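You operate a simulated robot arm through the tools that you are given. There is no shell and no other tool. Be economical: measure what you need, move in short steps, check, and stop when the job is done.

Carry out the task below with a simulated robot arm. There is one attempt and no reset: what you move stays moved.

JOB
Glue the middle patch of the block seat, set the corner block there, clamp it.
Fine: the brush goes back in its well. A coat counts when it lies all over at full strength: go over it till it gets no stronger.

The check looks at the end state, three seconds after you hand in, the way a careful person would. Anything else that was tipped, shoved, dropped, spilled or broken makes it a failure.

ROBOT AND FRAMES
A 6-joint arm with a two-finger gripper, fixed in place. Base frame: the origin is at the foot of the arm, x ahead of it, y to its left, z up. Readings come in mm, degrees, newtons and seconds.
It reaches about 1298 mm from its shoulder. Its first joint turns from -149.0 to 149.0 degrees. Payload 1.57 kg.
Tool frame: the origin (TCP) lies between the finger pads and is the grasp point; the fingertips stand 21 mm ahead of it; z points along the fingers, y is the line along which they close. Largest opening 70 mm; the body of the gripper starts 50 mm behind the TCP.
Orientation is told as [roll, pitch, yaw] about the base's x, y, z axes, in that order, counted from this pose: with the fingers straight down and closing along the base's y, the tool's x points along the base's -x, its y along +y and its z along -z.

CONTROLS
- The arm moves only by the tool step_arm. Its argument "increments" is a list of rows, each a list of 7 numbers: the shift along the tool's x, y, z in mm, then the turn, a rotation vector about the tool's x, y, z in degrees, then the opening, from 0 (shut) to 1 (fully open). In form: [[x, y, z, rx, ry, rz, fingers], ...]. A call has 1 to 8 rows; each row shifts and turns the commanded pose from where the row before left it, along the tool's axes as they then stand. A row lasts 0.2 s, in which the tool goes at most 50 mm and 8.6 degrees; a call with a longer step from one row to the next is refused whole, and so is a gripper value outside its range. A pose out of reach is approached as far as the arm can. The call stops where the force on the tool passes 40 N (or 10 N more than at its start, if that is more) or the arm is blocked; 0.2 s more then pass. The fingers move at their own pace and stop on an object; they squeeze with about 30 N. The grip force told is the motor's: it shows also when the fingers shut on nothing. Time passes only in rows, and 0.2 s behind the last, so rows that do not move let the fingers close. The reply holds the time, the measured pose of the TCP, the force on the tool along the base axes, the opening and the grip force, in the units named above and with some noise, with the torque about the TCP (base axes, N m) and any sound that the robot's microphone picked up.
- Cameras (640 x 400 px; columns grow to the right, rows downward): "scene" is fixed at [398.2, -650.9, 1431.8]; the picture's right is [0.91, -0.41, 0.00], its down [-0.17, -0.38, -0.91] and it looks along [0.38, 0.83, -0.41] (base axes); focal length 329 px, centre (320, 200). "wrist" rides on the gripper at [79, 4, -81] in the tool frame; the picture's right is [-0.05, 1.00, 0.00], its down [-0.67, -0.04, -0.74] and it looks along [-0.74, -0.04, 0.67] (tool axes); focal length 256 px, centre (320, 200). There is no depth. A picture from a camera that has moved, and an enlarged one, comes with that camera's place and axes in the base frame and with its lens.
- camera(camera): a new picture of that camera. No time passes.
- move_column(by): slides the trunk up (or, below 0, down) by that many mm; the arm rides with it, the base frame stays. It gives what a move gives, with no picture.
- zoom(camera, box): a new picture of the part [left, top, right, bottom] of that camera's present view, enlarged. No time passes.
- close_job(): hands the job in; it is judged then, once.

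Go step by step. Nothing tells you positions but the pictures and the camera data: compare them with the known pose of the tool, close in by small moves and look again before you grip or let go. The budget is 120 turns and 68 pictures, counting those below and the enlarged ones. Unless the task says otherwise, let go and move clear before handing in, and close with one line.

The tools are called after "Call:" as name(argument=value, ...) on one line, values as JSON. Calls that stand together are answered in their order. step_arm: Moves the arm, as the interface text tells. Its arguments: {"type":"object","properties":{"increments":{"type":"array"}},"required":["increments"]} The other tools are called the same way: move_column (by) slides the trunk up or down; camera (camera) takes a picture; zoom (camera, box) takes an enlarged picture of a part of a camera's view; close_job () hands the job in.

At the start:

```text
time: 0.0
position: [499.5, 453.2, 1278.8]
ee_rot: [0.0, 0.1, 0.0]
contact_force: [-0.2, -0.4, -0.4]
wrist_torque: [0.01, -0.01, 0.01]
gripper_width: 69.9
grip_force: 0.1
trunk travel left (down, up): [-960.0, 10.0]
```

scene: 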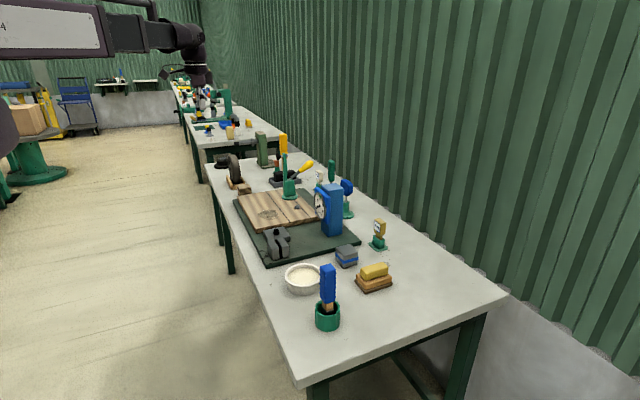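
wrist: 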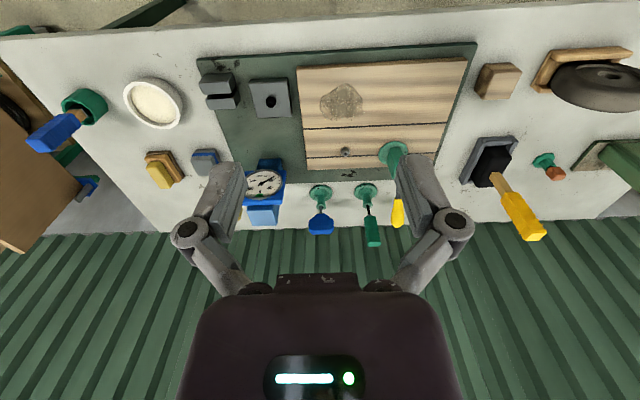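

The bench shows a board with wood panels, a bowl, a brush in a well and clamps. I zoom in to identify the pieces first.

Call:
zoom(camera="scene", box=[220, 140, 420, 265])

Call:
zoom(camera="wrist", box=[180, 30, 400, 240])

Call:
zoom(camera="wrist", box=[380, 30, 640, 250])

Call:
zoom(camera="scene", box=[260, 220, 420, 340])

```text
3.20 times, centred on (320, 202) of scene
camera zoom: at [398.2, -650.9, 1431.8], right [0.91, -0.41, 0.0], down [-0.17, -0.38, -0.91], along [0.38, 0.83, -0.41], focal length 1052 px, centre (320, 192)
```

zoom: 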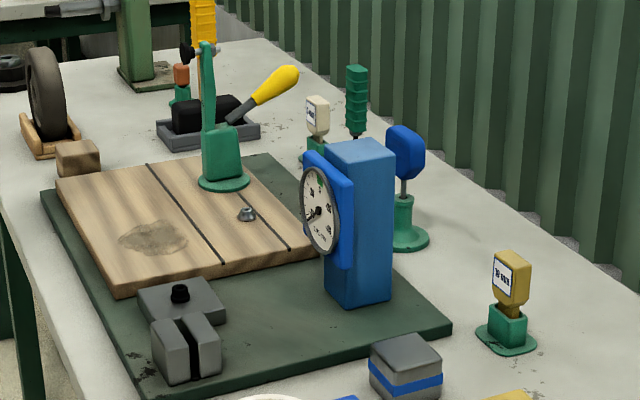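

```text
1.90 times, centred on (290, 135) of wrist
camera zoom: at [420.3, 458.3, 1360.2], right [0.05, 1.0, 0.0], down [0.67, -0.04, 0.74], along [0.74, -0.04, -0.67], focal length 488 px, centre (377, 324)
```

zoom: 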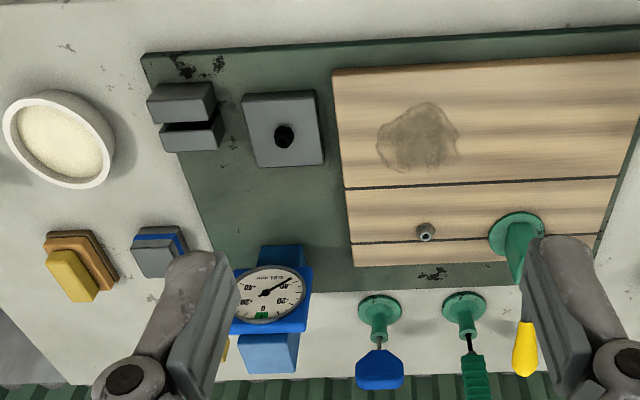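

```text
1.82 times, centred on (510, 140) of wrist
camera zoom: at [420.3, 458.3, 1360.2], right [0.05, 1.0, 0.0], down [0.67, -0.04, 0.74], along [0.74, -0.04, -0.67], focal length 465 px, centre (-26, 309)
```

zoom: 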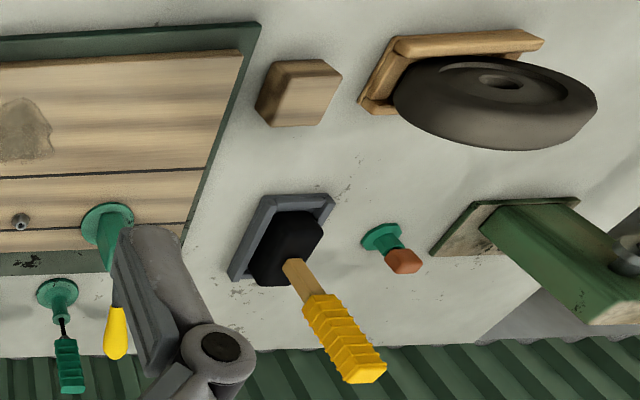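

```text
3.33 times, centred on (340, 280) of scene
camera zoom: at [398.2, -650.9, 1431.8], right [0.91, -0.41, 0.0], down [-0.17, -0.38, -0.91], along [0.38, 0.83, -0.41], focal length 1096 px, centre (253, -67)
```

zoom: 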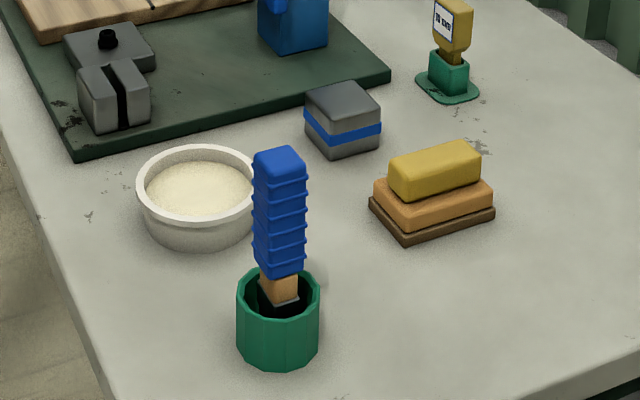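

The bench top looks to be near z≈790, the wooden workpiece centred near (750, 520). I lower the trunk for a closer look.

Call:
move_column(by=-250)

Call:
camera(camera="wrist")

Call:
camera(camera="scene")

```text
time: 2.6
position: [500.1, 453.0, 1028.7]
ee_rot: [0.0, 0.0, 0.0]
contact_force: [0.2, -0.1, -0.1]
wrist_torque: [0.01, -0.02, -0.02]
gripper_width: 70.2
grip_force: 0.1
trunk travel left (down, up): [-710.0, 260.0]
```

```text
61 pictures are left
camera wrist: at [420.3, 458.2, 1110.3], right [0.05, 1.0, 0.0], down [0.67, -0.04, 0.74], along [0.74, -0.04, -0.67], focal length 256 px, centre (320, 200)
```

wrist: 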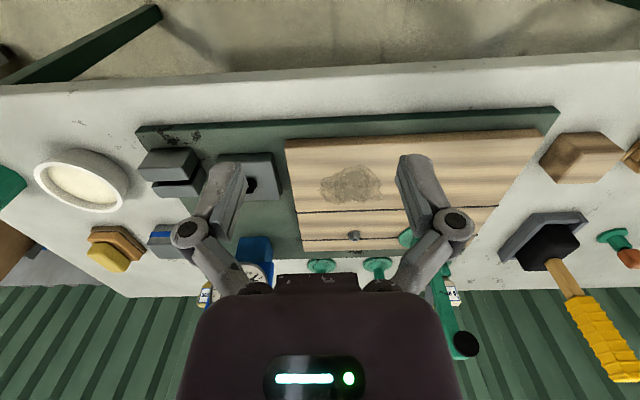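

```text
60 pictures are left
```

scene: 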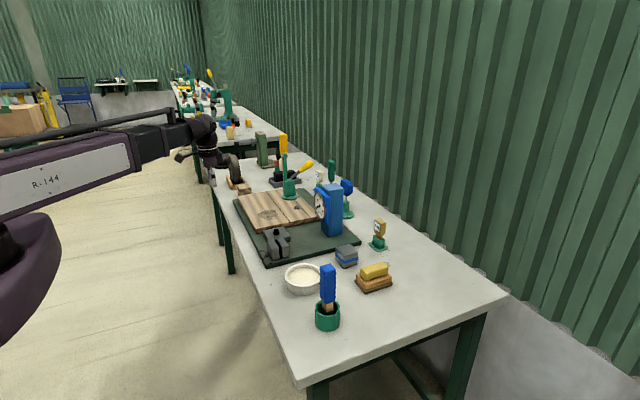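

I shift the wrist camera towards the clamp and the patch with a clearer view.

Call:
step_arm(increments=[[-10, 40, 0, 0, 0, 0, 1], [-10, 40, 0, 0, 0, 0, 1], [-10, 40, 0, 0, 0, 0, 1], [-10, 40, 0, 0, 0, 0, 1], [-10, 40, 0, 0, 0, 0, 1]])

Call:
camera(camera="wrist")

Call:
zoom(camera="scene", box=[220, 150, 340, 225])

```text
time: 3.8
position: [549.6, 657.3, 1027.7]
ee_rot: [0.0, -0.1, 0.0]
contact_force: [0.3, -0.3, -0.7]
wrist_torque: [0.03, 0.04, -0.01]
gripper_width: 69.8
grip_force: 0.1
trunk travel left (down, up): [-710.0, 260.0]
```

```text
59 pictures are left
camera wrist: at [471.3, 661.8, 1109.8], right [0.05, 1.0, 0.0], down [0.67, -0.04, 0.74], along [0.74, -0.04, -0.67], focal length 256 px, centre (320, 200)
```

wrist: 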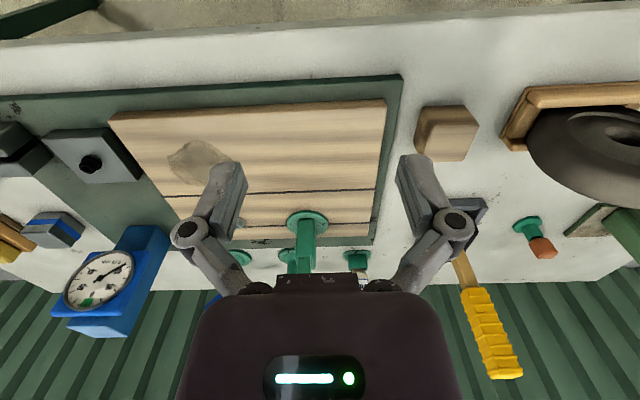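

```text
5.33 times, centred on (280, 188) of scene
camera zoom: at [398.2, -650.9, 1431.8], right [0.91, -0.41, 0.0], down [-0.17, -0.38, -0.91], along [0.38, 0.83, -0.41], focal length 1753 px, centre (533, 267)
```

zoom: 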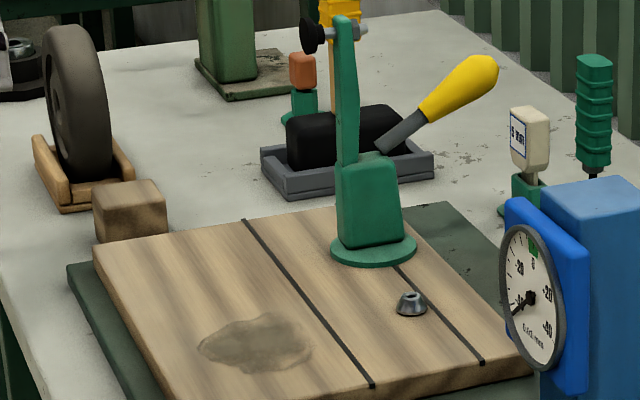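

The upright green toggle clamp near (835, 615) seems to swing towards the robot. I look closer at the wooden panel to find the seat.

Call:
step_arm(increments=[[-18, -35.4, 13.6, 0, 0, 0, 1], [-18, -35.4, 13.6, 0, 0, 0, 1], [-18, -35.4, 13.6, 0, 0, 0, 1], [-18, -35.4, 13.6, 0, 0, 0, 1], [-18, -35.4, 13.6, 0, 0, 0, 1]])

Call:
camera(camera="wrist")

```text
time: 5.0
position: [641.1, 477.2, 1029.0]
ee_rot: [0.0, 0.0, 0.0]
contact_force: [0.2, 0.3, -0.3]
wrist_torque: [0.01, -0.02, 0.01]
gripper_width: 69.8
grip_force: 0.0
out of reach, approached as far as the arm can: row 1, 2, 3, 4, 5
trunk travel left (down, up): [-710.0, 260.0]
```

```text
57 pictures are left
camera wrist: at [561.5, 481.9, 1110.3], right [0.05, 1.0, 0.0], down [0.67, -0.04, 0.74], along [0.74, -0.04, -0.67], focal length 256 px, centre (320, 200)
```

wrist: 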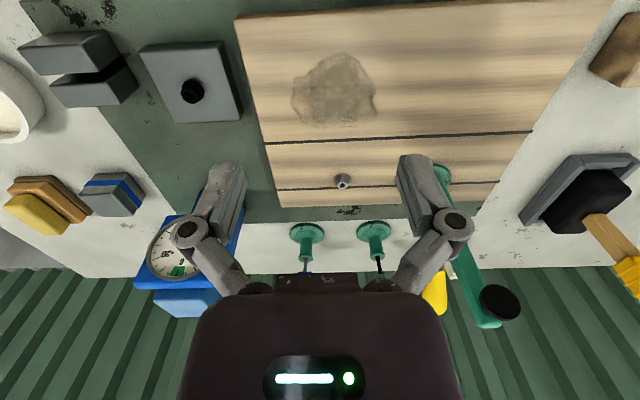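

Call:
move_column(by=-60)

Call:
zoom(camera="wrist", box=[200, 0, 520, 200])

```text
time: 6.0
position: [640.0, 477.7, 969.0]
ee_rot: [0.0, 0.0, 0.0]
contact_force: [-0.2, 1.2, -0.5]
wrist_torque: [0.06, -0.03, -0.05]
gripper_width: 69.9
grip_force: 0.0
trunk travel left (down, up): [-650.0, 320.0]
```

```text
2.00 times, centred on (360, 100) of wrist
camera zoom: at [561.3, 482.6, 1050.3], right [0.05, 1.0, 0.0], down [0.67, -0.04, 0.74], along [0.74, -0.04, -0.67], focal length 512 px, centre (240, 400)
```

zoom: 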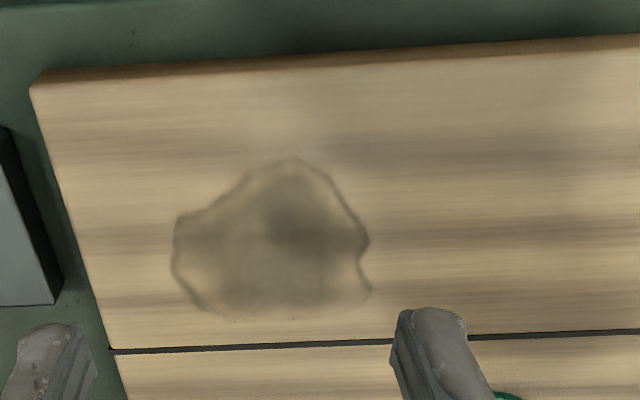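

Call:
step_arm(increments=[[4, 40, 0, 0, 0, 0, 1], [4, 40, 0, 0, 0, 0, 1], [4, 40, 0, 0, 0, 0, 1]])

Call:
camera(camera="wrist")

Call:
zoom(camera="scene", box=[260, 145, 330, 210])

```text
time: 6.8
position: [627.0, 596.6, 969.4]
ee_rot: [0.0, 0.0, -0.1]
contact_force: [-0.8, 0.1, -0.5]
wrist_torque: [0.02, 0.01, 0.03]
gripper_width: 70.0
grip_force: 0.0
trunk travel left (down, up): [-650.0, 320.0]
```

```text
55 pictures are left
camera wrist: at [549.3, 602.6, 1050.0], right [0.05, 1.0, 0.0], down [0.67, -0.04, 0.74], along [0.74, -0.04, -0.67], focal length 256 px, centre (320, 200)
```

wrist: 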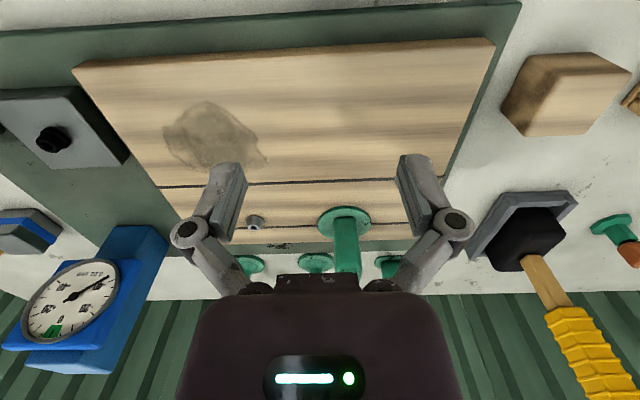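

```text
6.15 times, centred on (295, 178) of scene
camera zoom: at [398.2, -650.9, 1431.8], right [0.91, -0.41, 0.0], down [-0.17, -0.38, -0.91], along [0.38, 0.83, -0.41], focal length 2023 px, centre (474, 338)
```

zoom: 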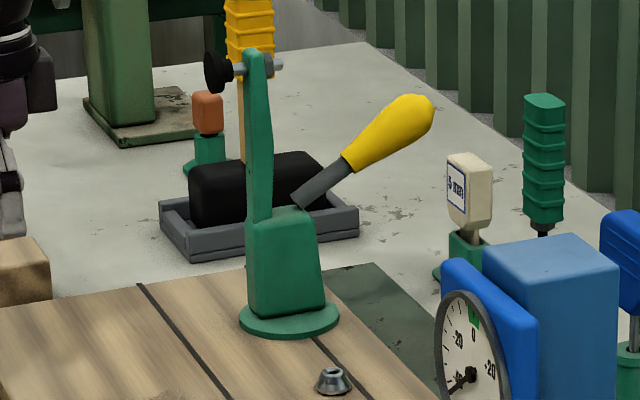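

Call:
zoom(camera="wrist", box=[230, 35, 500, 195])

Call:
zoom(camera="wrist", box=[440, 30, 640, 280])

```text
2.37 times, centred on (365, 115) of wrist
camera zoom: at [549.3, 602.6, 1050.0], right [0.05, 1.0, 0.0], down [0.67, -0.04, 0.74], along [0.74, -0.04, -0.67], focal length 607 px, centre (213, 402)
```

zoom: 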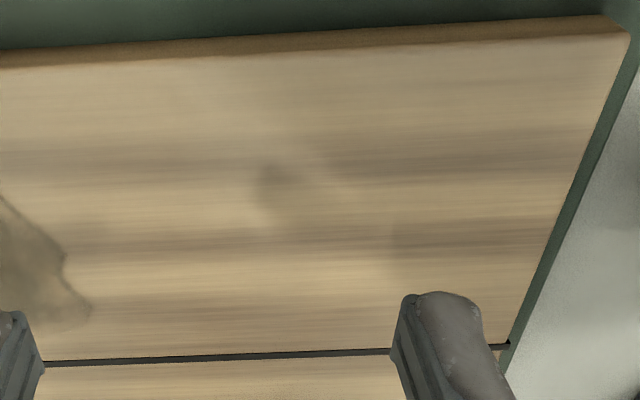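

```text
1.60 times, centred on (540, 155) of wrist
camera zoom: at [549.3, 602.6, 1050.0], right [0.05, 1.0, 0.0], down [0.67, -0.04, 0.74], along [0.74, -0.04, -0.67], focal length 410 px, centre (-32, 272)
```

zoom: 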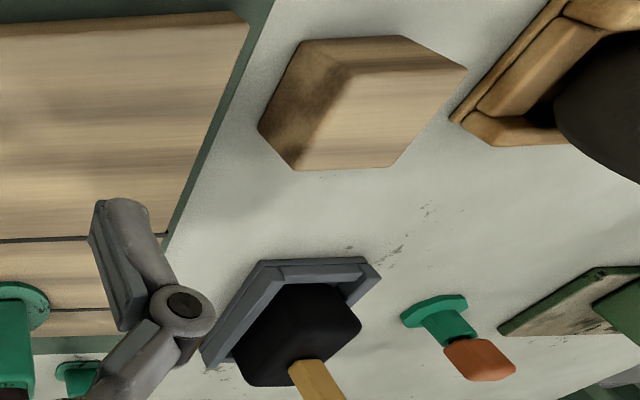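

I need a closer look at the grey pieces, the bowl and the brush pot on the right side of the bench, so I move there.

Call:
step_arm(increments=[[15, -48, 0, 0, 0, 0, 1], [15, -47, 0, 0, 0, 0, 1], [15, -47, 0, 0, 0, 0, 1], [0, -50, 0, 0, 0, 0, 1], [0, -50, 0, 0, 0, 0, 1], [0, -50, 0, 0, 0, 0, 1], [0, -30, 0, 0, 0, 0, 1]])

Call:
camera(camera="wrist")

```text
refused: row 1 steps farther than a row can; nothing moved
```

```text
51 pictures are left
camera wrist: at [549.3, 602.6, 1050.0], right [0.05, 1.0, 0.0], down [0.67, -0.04, 0.74], along [0.74, -0.04, -0.67], focal length 256 px, centre (320, 200)
```

wrist: 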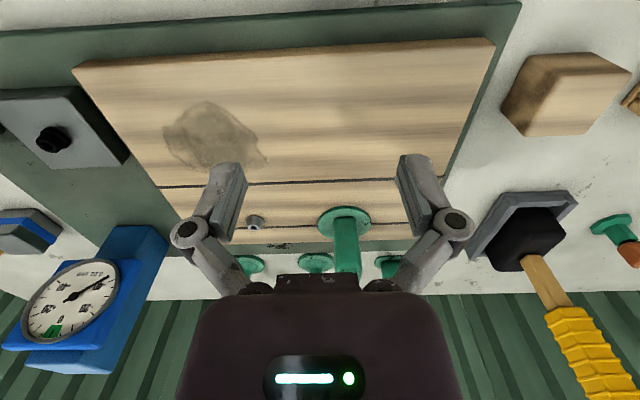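

That row was slightly too long, so I repeat with shorter rows.

Call:
step_arm(increments=[[10, -46, 0, 0, 0, 0, 1], [10, -46, 0, 0, 0, 0, 1], [10, -46, 0, 0, 0, 0, 1], [0, -49, 0, 0, 0, 0, 1], [0, -49, 0, 0, 0, 0, 1], [0, -49, 0, 0, 0, 0, 1], [0, -30, 0, 0, 0, 0, 1]])

Call:
camera(camera="wrist")

```text
time: 8.4
position: [597.6, 283.7, 969.3]
ee_rot: [0.0, 0.1, 0.0]
contact_force: [0.1, -0.8, -0.4]
wrist_torque: [-0.01, -0.01, 0.01]
gripper_width: 70.0
grip_force: 0.1
trunk travel left (down, up): [-650.0, 320.0]
```

```text
50 pictures are left
camera wrist: at [518.5, 287.7, 1050.3], right [0.05, 1.0, 0.0], down [0.67, -0.04, 0.74], along [0.74, -0.04, -0.67], focal length 256 px, centre (320, 200)
```

wrist: 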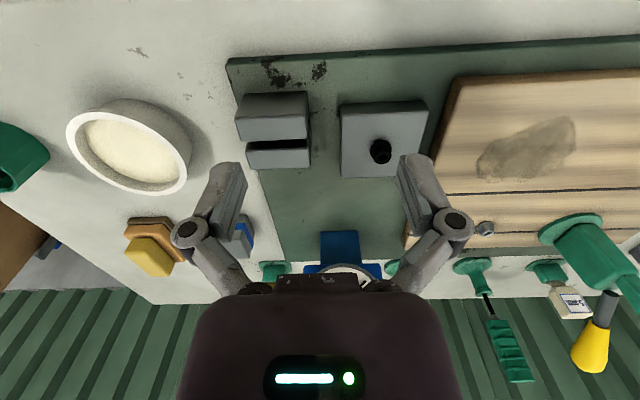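

Call:
zoom(camera="scene", box=[310, 155, 400, 255])

Call:
zoom(camera="scene", box=[300, 255, 350, 335])

Call:
zoom(camera="wrist", box=[225, 60, 445, 190])

```text
4.00 times, centred on (355, 205) of scene
camera zoom: at [398.2, -650.9, 1431.8], right [0.91, -0.41, 0.0], down [-0.17, -0.38, -0.91], along [0.38, 0.83, -0.41], focal length 1315 px, centre (180, 180)
```

zoom: 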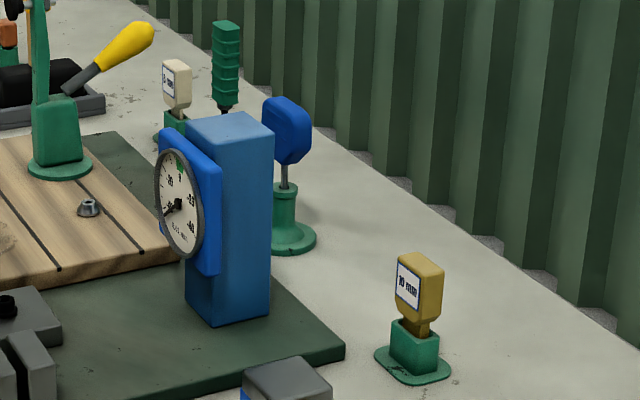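

```text
5.00 times, centred on (325, 295) of scene
camera zoom: at [398.2, -650.9, 1431.8], right [0.91, -0.41, 0.0], down [-0.17, -0.38, -0.91], along [0.38, 0.83, -0.41], focal length 1643 px, centre (295, -275)
```

zoom: 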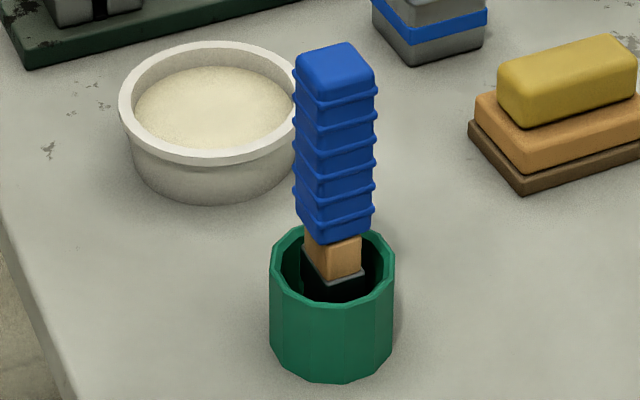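

```text
2.91 times, centred on (335, 125) of wrist
camera zoom: at [518.5, 287.7, 1050.3], right [0.05, 1.0, 0.0], down [0.67, -0.04, 0.74], along [0.74, -0.04, -0.67], focal length 745 px, centre (276, 418)
```

zoom: 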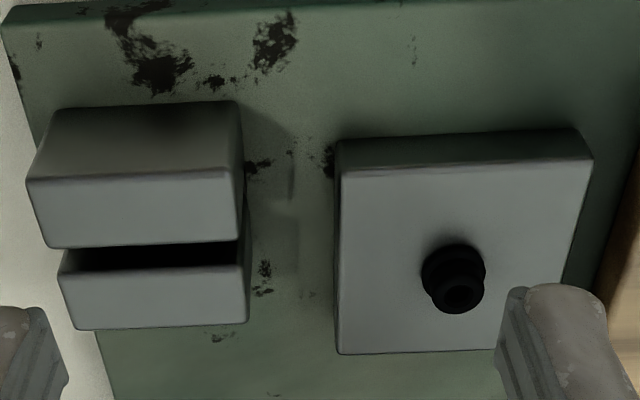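

The small brush stands in a green pot and the bowl holds something cream-coloured. I go back over the panel under the clamp's swing, lower, to look for marks of the seat.

Call:
step_arm(increments=[[-10, 46, 0, 0, 0, 0, 1], [-10, 46, 0, 0, 0, 0, 1], [-10, 46, 0, 0, 0, 0, 1], [-6, 48, 0, 0, 0, 0, 1], [-6, 48, 0, 0, 0, 0, 1], [0, 48, 0, 0, 0, 0, 1], [0, 44, 0, 0, 0, 0, 1]])

Call:
move_column(by=-50)

Call:
zoom(camera="wrist", box=[170, 20, 490, 220])

```text
time: 10.0
position: [640.7, 609.0, 969.1]
ee_rot: [0.0, 0.0, 0.0]
contact_force: [0.2, -0.1, 0.0]
wrist_torque: [0.02, 0.03, -0.01]
gripper_width: 70.0
grip_force: 0.0
trunk travel left (down, up): [-650.0, 320.0]
```

```text
time: 10.9
position: [640.6, 608.5, 919.2]
ee_rot: [0.0, 0.0, -0.1]
contact_force: [-0.1, 0.4, 0.4]
wrist_torque: [0.01, -0.02, -0.01]
gripper_width: 69.9
grip_force: 0.0
trunk travel left (down, up): [-600.0, 370.0]
```

```text
2.00 times, centred on (330, 120) of wrist
camera zoom: at [561.2, 613.1, 1000.2], right [0.05, 1.0, 0.0], down [0.67, -0.04, 0.74], along [0.74, -0.04, -0.67], focal length 512 px, centre (300, 360)
```

zoom: 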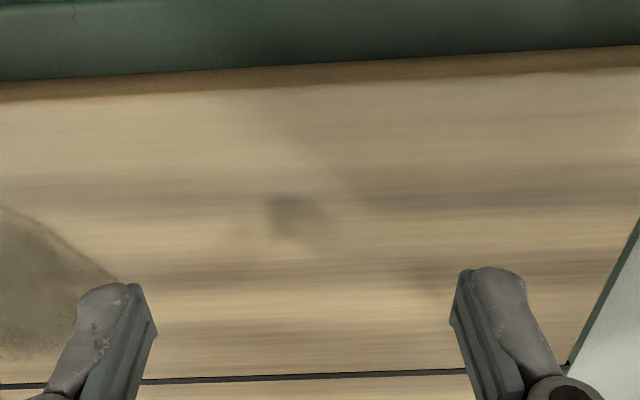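

The panel bears no seat marks here. I check the far left end of the bench, with the wooden cube, the tray and the green post.

Call:
move_column(by=140)

Call:
step_arm(increments=[[15, 46, 0, 0, 0, 0, 1], [15, 46, 0, 0, 0, 0, 1], [15, 46, 0, 0, 0, 0, 1], [15, 46, 0, 0, 0, 0, 1], [15, 46, 0, 0, 0, 0, 1], [0, 46, 0, 0, 0, 0, 1]])

Call:
camera(camera="wrist")

```text
time: 12.6
position: [641.0, 608.8, 1058.6]
ee_rot: [0.0, 0.0, 0.0]
contact_force: [0.0, 0.2, -1.1]
wrist_torque: [0.01, 0.0, 0.01]
gripper_width: 70.2
grip_force: 0.0
trunk travel left (down, up): [-740.0, 230.0]
```

```text
time: 14.0
position: [565.6, 885.9, 1058.5]
ee_rot: [0.0, -0.1, -0.1]
contact_force: [-0.4, 0.4, 0.0]
wrist_torque: [0.0, 0.0, 0.03]
gripper_width: 70.0
grip_force: 0.1
trunk travel left (down, up): [-740.0, 230.0]
```

```text
45 pictures are left
camera wrist: at [486.1, 891.0, 1139.4], right [0.05, 1.0, 0.0], down [0.67, -0.04, 0.74], along [0.74, -0.04, -0.67], focal length 256 px, centre (320, 200)
```

wrist: 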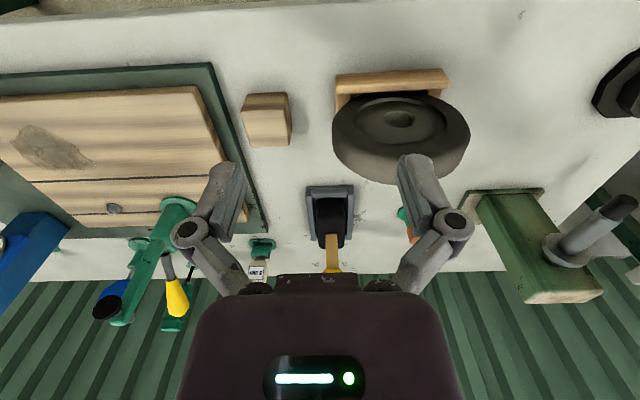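

The wooden cube near (665, 820) is the corner block, and the clamp pad should come down near (700, 620). I now travel to the brush pot at the other end.

Call:
step_arm(increments=[[0, -49, 0, 0, 0, 0, 1], [0, -49, 0, 0, 0, 0, 1], [0, -49, 0, 0, 0, 0, 1], [0, -49, 0, 0, 0, 0, 1], [0, -49, 0, 0, 0, 0, 1], [0, -49, 0, 0, 0, 0, 1], [0, -49, 0, 0, 0, 0, 1], [0, -49, 0, 0, 0, 0, 1]])

Call:
step_arm(increments=[[0, -49, 0, 0, 0, 0, 1], [0, -49, 0, 0, 0, 0, 1], [0, -49, 0, 0, 0, 0, 1], [0, -49, 0, 0, 0, 0, 1], [0, -49, 0, 0, 0, 0, 1], [0, -49, 0, 0, 0, 0, 1], [0, -49, 0, 0, 0, 0, 1], [0, -49, 0, 0, 0, 0, 1]])

Call:
step_arm(increments=[[0, -49, 0, 0, 0, 0, 1], [0, -49, 0, 0, 0, 0, 1], [0, -40, 0, 0, 0, 0, 1]])

Call:
camera(camera="wrist")

```text
time: 15.8
position: [565.8, 489.7, 1059.1]
ee_rot: [0.1, 0.0, 0.1]
contact_force: [0.1, 0.0, 1.4]
wrist_torque: [0.01, 0.04, 0.0]
gripper_width: 69.9
grip_force: 0.1
trunk travel left (down, up): [-740.0, 230.0]
```

```text
time: 17.6
position: [566.2, 98.3, 1058.6]
ee_rot: [0.1, 0.0, 0.0]
contact_force: [-0.6, 0.0, -0.1]
wrist_torque: [0.02, -0.04, -0.02]
gripper_width: 70.0
grip_force: 0.1
trunk travel left (down, up): [-740.0, 230.0]
```

```text
time: 18.4
position: [566.7, -38.7, 1059.5]
ee_rot: [0.0, 0.1, 0.0]
contact_force: [-0.7, -0.5, 0.7]
wrist_torque: [-0.03, 0.01, -0.01]
gripper_width: 69.9
grip_force: 0.0
trunk travel left (down, up): [-740.0, 230.0]
```

```text
44 pictures are left
camera wrist: at [487.3, -33.9, 1140.2], right [0.05, 1.0, 0.0], down [0.67, -0.04, 0.74], along [0.74, -0.04, -0.67], focal length 256 px, centre (320, 200)
```

wrist: 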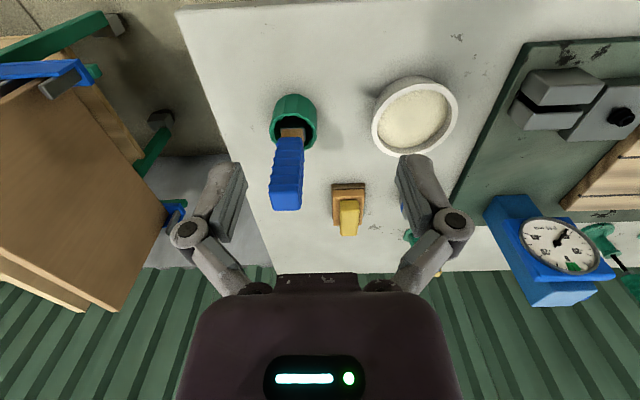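

Brush handle top is near (676, −79, 958). I zoom in to find its rotation.

Call:
zoom(camera="wrist", box=[240, 80, 370, 220])

```text
2.86 times, centred on (305, 150) of wrist
camera zoom: at [487.3, -33.9, 1140.2], right [0.05, 1.0, 0.0], down [0.67, -0.04, 0.74], along [0.74, -0.04, -0.67], focal length 731 px, centre (363, 343)
```

zoom: 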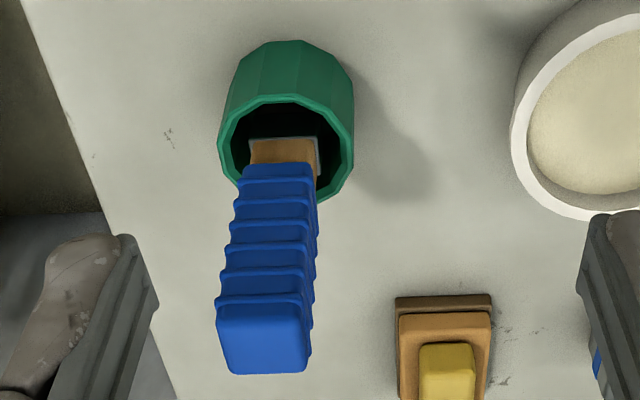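

The handle stands vertical at about (682, −81). I move above it, then check.

Call:
step_arm(increments=[[-39, -14, 0, 0, 0, 0, 1], [-39, -14, 0, 0, 0, 0, 1], [-37, -14, 0, 0, 0, 0, 1], [0, 0, 0, 0, 0, 0, 1]])

Call:
move_column(by=-60)

Call:
camera(camera="wrist")

```text
time: 19.4
position: [681.9, -78.6, 1058.7]
ee_rot: [0.1, -0.1, 0.0]
contact_force: [-0.1, 0.1, 0.1]
wrist_torque: [0.03, 0.01, 0.01]
gripper_width: 69.8
grip_force: 0.1
trunk travel left (down, up): [-740.0, 230.0]
```

```text
time: 20.4
position: [681.2, -79.2, 999.9]
ee_rot: [0.1, 0.0, 0.1]
contact_force: [0.9, 0.3, 0.3]
wrist_torque: [0.02, -0.03, 0.01]
gripper_width: 69.9
grip_force: 0.0
trunk travel left (down, up): [-680.0, 290.0]
```

```text
42 pictures are left
camera wrist: at [601.8, -74.7, 1080.3], right [0.05, 1.0, 0.0], down [0.67, -0.04, 0.74], along [0.74, -0.04, -0.67], focal length 256 px, centre (320, 200)
```

wrist: 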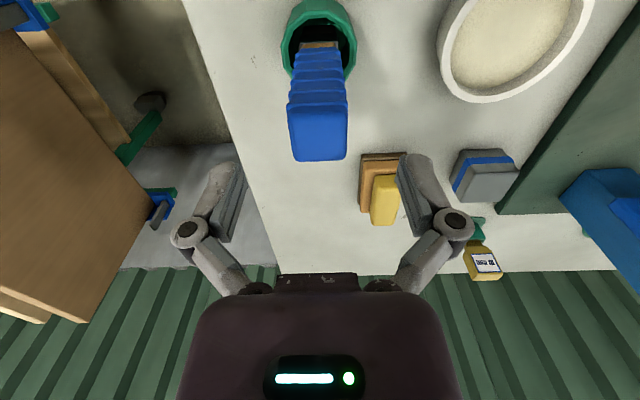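

Call:
step_arm(increments=[[3, 0, 0, 0, 0, 0, 1], [0, 0, 0, 0, 0, 0, 1]])

Call:
move_column(by=-75)

Call:
step_arm(increments=[[0, 0, 0, 0, 0, 0, 0.3], [0, 0, 0, 0, 0, 0, 0], [0, 0, 0, 0, 0, 0, 0]])

Call:
camera(camera="wrist")

```text
time: 21.0
position: [678.5, -79.3, 1000.1]
ee_rot: [0.0, 0.0, 0.0]
contact_force: [-0.4, 0.0, 0.1]
wrist_torque: [-0.01, -0.02, 0.03]
gripper_width: 69.9
grip_force: 0.0
trunk travel left (down, up): [-680.0, 290.0]
```

```text
time: 22.1
position: [678.3, -79.1, 924.1]
ee_rot: [0.0, 0.0, 0.0]
contact_force: [-0.1, 0.3, 0.7]
wrist_torque: [-0.01, -0.01, -0.01]
gripper_width: 69.8
grip_force: 0.0
trunk travel left (down, up): [-605.0, 365.0]
```

```text
time: 22.9
position: [678.8, -79.0, 924.5]
ee_rot: [0.0, -0.1, 0.0]
contact_force: [-0.5, -0.9, 4.2]
wrist_torque: [-0.07, 0.04, -0.02]
gripper_width: 29.6
grip_force: 29.8
trunk travel left (down, up): [-605.0, 365.0]
```

```text
41 pictures are left
camera wrist: at [598.9, -74.9, 1005.4], right [0.05, 1.0, 0.0], down [0.67, -0.04, 0.75], along [0.74, -0.04, -0.67], focal length 256 px, centre (320, 200)
```

wrist: 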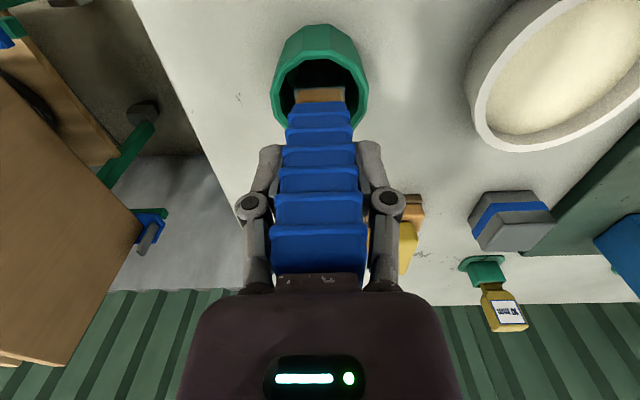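

Gripped at 29.6 mm wide. I lift the brush straight out; its home pose is (678.8, −79, 924.5).

Call:
move_column(by=150)

Call:
camera(camera="wrist")

Call:
zoom(camera="scene", box=[280, 200, 380, 340])

```text
time: 24.6
position: [678.9, -80.2, 1074.1]
ee_rot: [0.0, 0.0, 0.0]
contact_force: [-0.4, 0.3, -6.7]
wrist_torque: [0.0, 0.01, -0.01]
gripper_width: 29.8
grip_force: 30.2
trunk travel left (down, up): [-755.0, 215.0]
```

```text
40 pictures are left
camera wrist: at [599.6, -74.9, 1154.9], right [0.05, 1.0, 0.0], down [0.67, -0.04, 0.74], along [0.74, -0.04, -0.67], focal length 256 px, centre (320, 200)
```

wrist: 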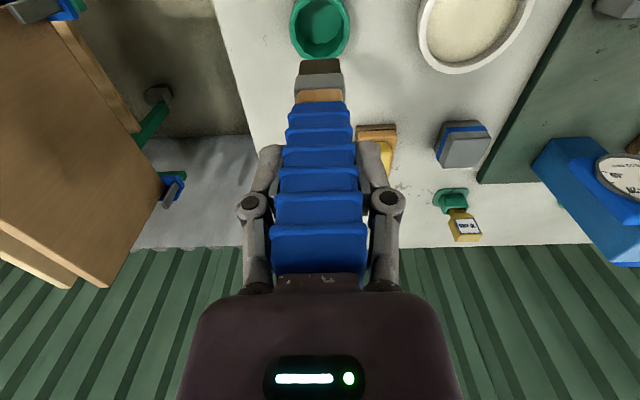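

```text
2.86 times, centred on (330, 270) of scene
camera zoom: at [398.2, -650.9, 1431.8], right [0.91, -0.41, 0.0], down [-0.17, -0.38, -0.91], along [0.38, 0.83, -0.41], focal length 939 px, centre (291, 0)
```

zoom: 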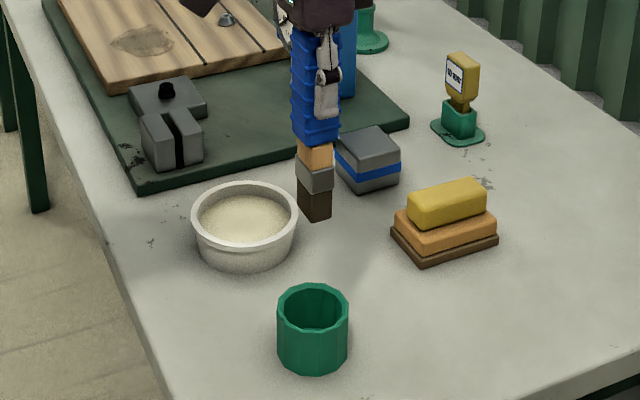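

The brush was dry in an empty well; the bowl, centred near (684, 91), must hold the glue. I carry the brush over the bowl.

Call:
step_arm(increments=[[0, 42, 0, 0, 0, 0, 0], [-2, 43, 0, 0, 0, 0, 0], [-2, 43, 0, 0, 0, 0, 0], [-1, 43, 0, 0, 0, 0, 0], [0, 0, 0, 0, 0, 0, 0], [0, 0, 10, 0, 0, 0, 0]])

Call:
camera(camera="wrist")

```text
time: 26.0
position: [685.1, 93.2, 1072.9]
ee_rot: [0.0, 0.0, 0.1]
contact_force: [-0.1, 0.6, -6.3]
wrist_torque: [0.0, 0.05, 0.0]
gripper_width: 29.7
grip_force: 30.0
out of reach, approached as far as the arm can: row 6
trunk travel left (down, up): [-755.0, 215.0]
```

```text
38 pictures are left
camera wrist: at [605.0, 98.1, 1154.9], right [0.05, 1.0, 0.0], down [0.67, -0.04, 0.74], along [0.74, -0.04, -0.67], focal length 256 px, centre (320, 200)
```

wrist: 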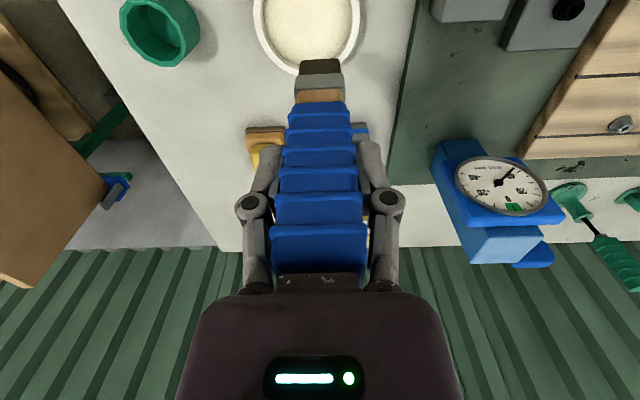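

The arm itself cannot go lower than its present offset, so I raise the arm 100 mm, lower the trunk 200 mm, and dip with arm moves that feel contact.

Call:
step_arm(increments=[[1, -3, -40, 0, 0, 0, 0], [1, -3, -40, 0, 0, 0, 0], [1, -3, -30, 0, 0, 0, 0], [0, 0, 0, 0, 0, 0, 0]])

Call:
move_column(by=-200)

Call:
zoom(camera="scene", box=[260, 220, 360, 340])

```text
time: 27.0
position: [683.2, 89.5, 1073.4]
ee_rot: [0.0, 0.1, 0.0]
contact_force: [0.1, 0.5, -6.1]
wrist_torque: [-0.01, -0.02, 0.0]
gripper_width: 29.8
grip_force: 30.1
out of reach, approached as far as the arm can: row 1, 2, 3
trunk travel left (down, up): [-755.0, 215.0]
```

```text
time: 28.4
position: [680.4, 89.0, 949.3]
ee_rot: [-0.1, 0.2, 0.0]
contact_force: [-9.4, -0.7, 21.1]
wrist_torque: [-0.09, 0.93, -0.01]
gripper_width: 30.0
grip_force: 30.1
trunk travel left (down, up): [-629.0, 341.0]
stopped: the force on the tool passed its limit at 430 N (the readings are from after the stop); the commanded pose is now the measured one
```

```text
3.33 times, centred on (310, 280) of scene
camera zoom: at [398.2, -650.9, 1431.8], right [0.91, -0.41, 0.0], down [-0.17, -0.38, -0.91], along [0.38, 0.83, -0.41], focal length 1096 px, centre (353, -67)
```

zoom: 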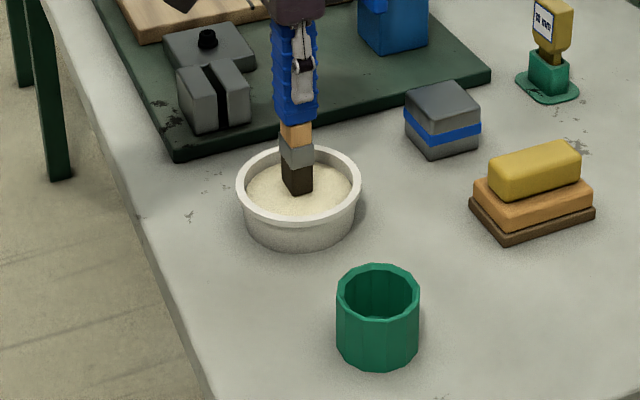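

Vertical motion comes only from the trunk (the arm keeps its height), and the brush has met the glue surface at TCP 949. I raise slightly and inspect.

Call:
move_column(by=80)

Call:
camera(camera="wrist")

Call:
zoom(camera="scene", box=[270, 200, 350, 310])

```text
time: 29.6
position: [684.2, 89.0, 1027.7]
ee_rot: [-0.1, -0.1, 0.0]
contact_force: [-0.1, 1.0, -4.3]
wrist_torque: [-0.01, -0.01, -0.01]
gripper_width: 29.8
grip_force: 29.9
trunk travel left (down, up): [-709.0, 261.0]
```

```text
36 pictures are left
camera wrist: at [604.5, 94.1, 1108.5], right [0.05, 1.0, 0.0], down [0.67, -0.04, 0.75], along [0.74, -0.04, -0.67], focal length 256 px, centre (320, 200)
```

wrist: 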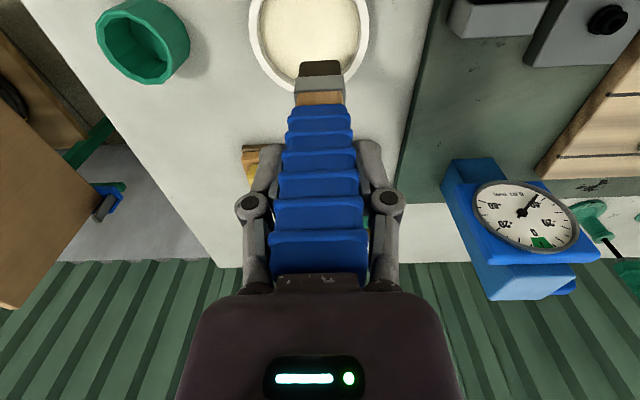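

```text
3.64 times, centred on (310, 255) of scene
camera zoom: at [398.2, -650.9, 1431.8], right [0.91, -0.41, 0.0], down [-0.17, -0.38, -0.91], along [0.38, 0.83, -0.41], focal length 1195 px, centre (356, 0)
```

zoom: 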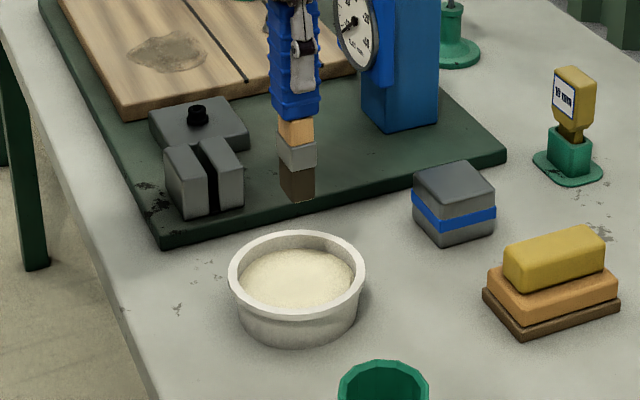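

Call:
zoom(camera="scene", box=[290, 225, 320, 265])

```text
10.00 times, centred on (305, 245) of scene
camera zoom: at [398.2, -650.9, 1431.8], right [0.91, -0.41, 0.0], down [-0.17, -0.38, -0.91], along [0.38, 0.83, -0.41], focal length 3287 px, centre (470, -250)
```

zoom: 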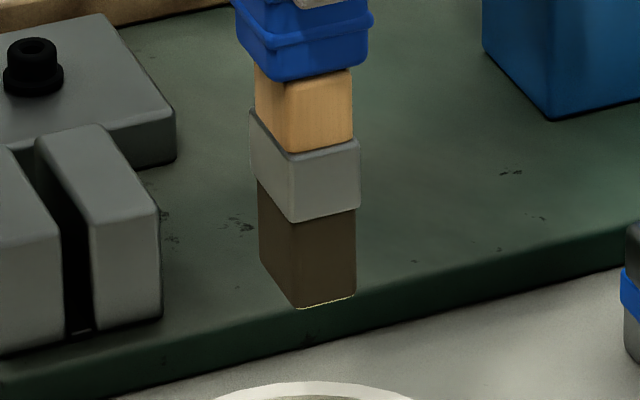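

The bristle tip now shows cream glue. I carry the brush at this height to above the clamp's landing point (700, 620).

Call:
step_arm(increments=[[-2, 45, 0, 0, 0, 0, 0], [-2, 45, 0, 0, 0, 0, 0], [-2, 45, 0, 0, 0, 0, 0], [-2, 45, 0, 0, 0, 0, 0], [-2, 45, 0, 0, 0, 0, 0], [-2, 45, 0, 0, 0, 0, 0], [-2, 45, 0, 0, 0, 0, 0]])

Call:
step_arm(increments=[[-1, 45, 0, 0, 0, 0, 0], [-1, 45, 0, 0, 0, 0, 0], [0, 45, 0, 0, 0, 0, 0], [0, 45, 0, 0, 0, 0, 0], [0, 36, 0, 0, 0, 0, 0], [0, 0, 0, 0, 0, 0, 0]])

Call:
camera(camera="wrist")

Call:
zoom(camera="scene", box=[220, 120, 340, 220])

```text
time: 31.2
position: [698.7, 404.4, 1027.4]
ee_rot: [0.0, -0.1, 0.0]
contact_force: [-0.1, -0.5, -5.6]
wrist_torque: [0.0, 0.03, -0.01]
gripper_width: 29.8
grip_force: 30.3
trunk travel left (down, up): [-709.0, 261.0]
```

```text
time: 32.6
position: [698.4, 620.2, 1026.7]
ee_rot: [0.1, -0.1, 0.0]
contact_force: [0.6, -0.5, -5.4]
wrist_torque: [0.01, 0.05, 0.0]
gripper_width: 29.8
grip_force: 29.7
trunk travel left (down, up): [-709.0, 261.0]
```

```text
33 pictures are left
camera wrist: at [618.8, 624.8, 1108.4], right [0.05, 1.0, 0.0], down [0.67, -0.04, 0.75], along [0.74, -0.04, -0.67], focal length 256 px, centre (320, 200)
```

wrist: 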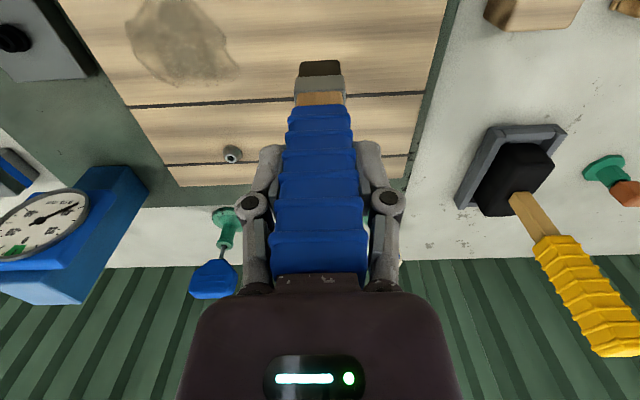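

```text
4.00 times, centred on (280, 170) of scene
camera zoom: at [398.2, -650.9, 1431.8], right [0.91, -0.41, 0.0], down [-0.17, -0.38, -0.91], along [0.38, 0.83, -0.41], focal length 1315 px, centre (480, 320)
```

zoom: 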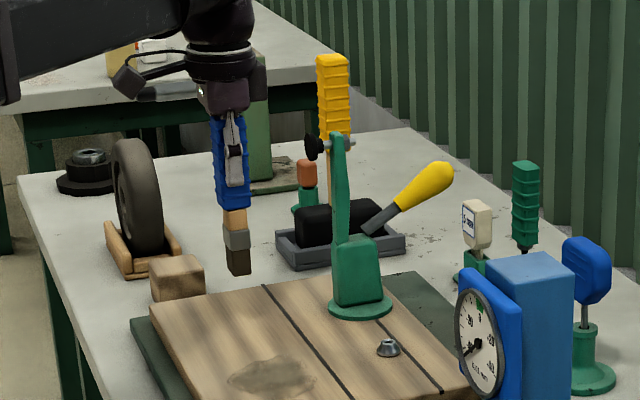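

The pad's landing point computes to about (698, 619), right under the brush. I lower gently until the bristles touch.

Call:
move_column(by=-55)

Call:
move_column(by=-5)

Call:
move_column(by=-4)

```text
time: 33.5
position: [698.6, 619.7, 972.2]
ee_rot: [0.0, -0.1, 0.0]
contact_force: [-0.2, -0.2, -6.4]
wrist_torque: [-0.02, 0.0, 0.02]
gripper_width: 30.2
grip_force: 30.3
trunk travel left (down, up): [-654.0, 316.0]
```

```text
time: 34.1
position: [698.7, 619.8, 966.3]
ee_rot: [0.0, 0.0, 0.0]
contact_force: [-0.7, 0.5, -6.0]
wrist_torque: [0.02, 0.04, 0.01]
gripper_width: 30.0
grip_force: 30.5
trunk travel left (down, up): [-649.0, 321.0]
```

```text
time: 34.6
position: [698.7, 621.1, 963.8]
ee_rot: [0.0, -0.1, 0.0]
contact_force: [-0.4, 0.2, -6.7]
wrist_torque: [0.03, 0.01, 0.01]
gripper_width: 29.6
grip_force: 30.0
trunk travel left (down, up): [-645.0, 325.0]
```

Call:
move_column(by=-4)

Call:
move_column(by=-4)

Call:
move_column(by=-3)

Call:
zoom(camera="scene", box=[240, 160, 300, 220])

```text
time: 35.1
position: [697.4, 619.6, 961.7]
ee_rot: [0.2, -0.3, 0.1]
contact_force: [7.8, 6.6, 30.6]
wrist_torque: [0.36, -0.74, 0.08]
gripper_width: 30.0
grip_force: 29.9
trunk travel left (down, up): [-641.0, 329.0]
```

```text
time: 35.4
position: [696.9, 619.7, 962.7]
ee_rot: [0.2, -0.4, -0.1]
contact_force: [0.7, -0.4, 27.0]
wrist_torque: [-0.37, 0.2, 0.01]
gripper_width: 29.9
grip_force: 29.7
trunk travel left (down, up): [-641.0, 329.0]
stopped: the force on the tool passed its limit at 49 N (the readings are from after the stop); the commanded pose is now the measured one
```

```text
time: 35.8
position: [696.3, 619.6, 961.9]
ee_rot: [0.2, -0.4, 0.0]
contact_force: [0.4, 0.6, 35.2]
wrist_torque: [-0.55, 0.31, 0.01]
gripper_width: 29.9
grip_force: 29.6
trunk travel left (down, up): [-640.0, 330.0]
stopped: the force on the tool passed its limit at 45 N (the readings are from after the stop); the commanded pose is now the measured one
```

```text
6.67 times, centred on (270, 190) of scene
camera zoom: at [398.2, -650.9, 1431.8], right [0.91, -0.41, 0.0], down [-0.17, -0.38, -0.91], along [0.38, 0.83, -0.41], focal length 2191 px, centre (653, 267)
```

zoom: 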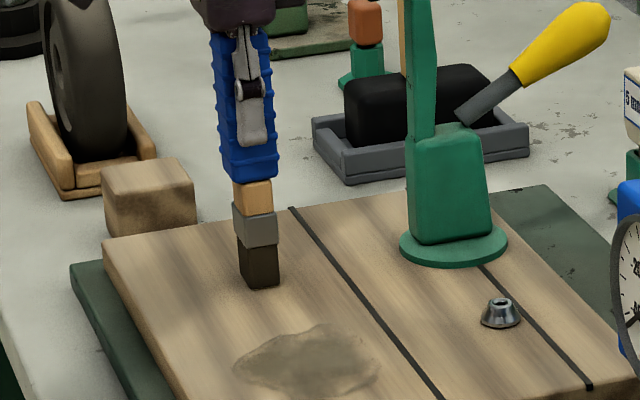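

Contact at TCP 962 (board ≈ 838). I lift off to see whether glue deposited there.

Call:
move_column(by=45)

Call:
step_arm(increments=[[45, 0, 0, 0, 0, 0, 0], [45, 0, 0, 0, 0, 0, 0], [0, 0, 0, 0, 0, 0, 0]])

Call:
zoom(camera="scene", box=[220, 170, 300, 220])

Call:
zoom(camera="wrist", box=[120, 20, 520, 270])

```text
time: 36.6
position: [698.4, 621.5, 1003.1]
ee_rot: [0.0, -0.3, 0.0]
contact_force: [0.1, -0.4, -5.6]
wrist_torque: [0.01, -0.01, 0.02]
gripper_width: 29.8
grip_force: 29.9
trunk travel left (down, up): [-685.0, 285.0]
```

```text
time: 37.4
position: [610.3, 622.7, 1004.2]
ee_rot: [0.1, -0.2, 0.0]
contact_force: [-0.2, 0.1, -6.3]
wrist_torque: [-0.02, 0.01, 0.03]
gripper_width: 29.8
grip_force: 29.8
trunk travel left (down, up): [-685.0, 285.0]
```

```text
8.00 times, centred on (260, 195) of scene
camera zoom: at [398.2, -650.9, 1431.8], right [0.91, -0.41, 0.0], down [-0.17, -0.38, -0.91], along [0.38, 0.83, -0.41], focal length 2629 px, centre (800, 240)
```

zoom: 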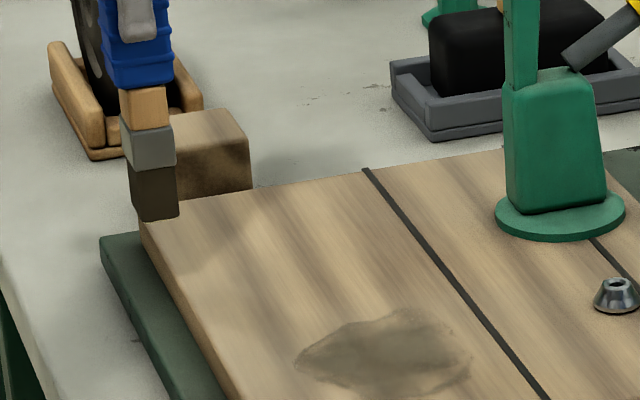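

```text
1.60 times, centred on (320, 145) of wrist
camera zoom: at [530.4, 626.5, 1084.2], right [0.05, 1.0, 0.0], down [0.66, -0.04, 0.75], along [0.75, -0.04, -0.66], focal length 410 px, centre (320, 288)
```

zoom: 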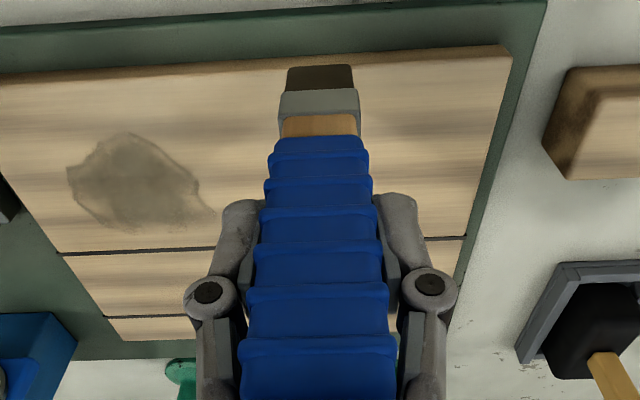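

Call:
zoom(camera="scene", box=[232, 180, 280, 212])

```text
12.50 times, centred on (256, 196) of scene
camera zoom: at [398.2, -650.9, 1431.8], right [0.91, -0.41, 0.0], down [-0.17, -0.38, -0.91], along [0.38, 0.83, -0.41], focal length 4108 px, centre (1120, 250)
```

zoom: 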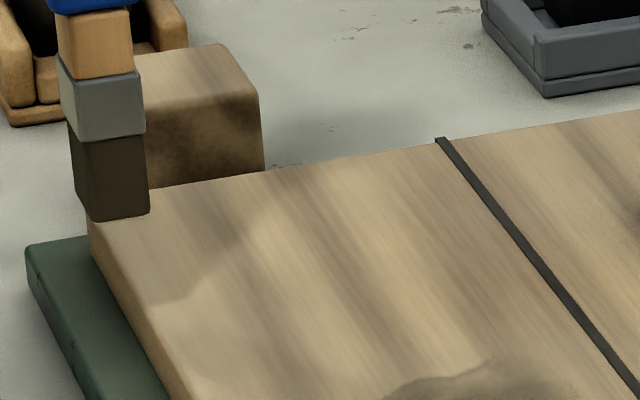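

I look at the pressed spot from close by with the wrist camera.

Call:
step_arm(increments=[[-20, 40, 0, 0, 0, 0, 0], [0, 40, 0, 0, 0, 0, 0], [0, 0, 0, 0, 0, 0, 0]])

Call:
move_column(by=-20)

Call:
zoom(camera="wrist", box=[140, 90, 300, 210])

```text
time: 38.2
position: [629.7, 703.0, 1004.0]
ee_rot: [0.1, -0.3, 0.0]
contact_force: [0.2, 0.5, -6.3]
wrist_torque: [-0.01, -0.02, -0.02]
gripper_width: 29.8
grip_force: 30.3
trunk travel left (down, up): [-685.0, 285.0]
```

```text
time: 38.9
position: [629.0, 703.0, 983.3]
ee_rot: [0.2, -0.4, 0.0]
contact_force: [0.3, -0.8, -5.3]
wrist_torque: [0.02, -0.01, 0.01]
gripper_width: 29.8
grip_force: 30.6
trunk travel left (down, up): [-665.0, 305.0]
```

```text
3.33 times, centred on (220, 150) of wrist
camera zoom: at [549.8, 707.6, 1064.4], right [0.05, 1.0, 0.0], down [0.66, -0.04, 0.75], along [0.75, -0.04, -0.66], focal length 853 px, centre (653, 367)
```

zoom: 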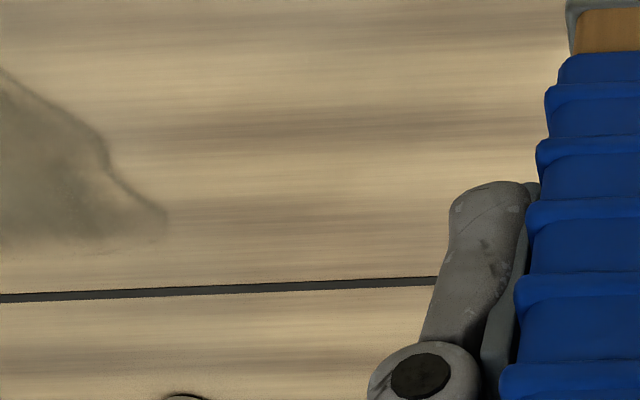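

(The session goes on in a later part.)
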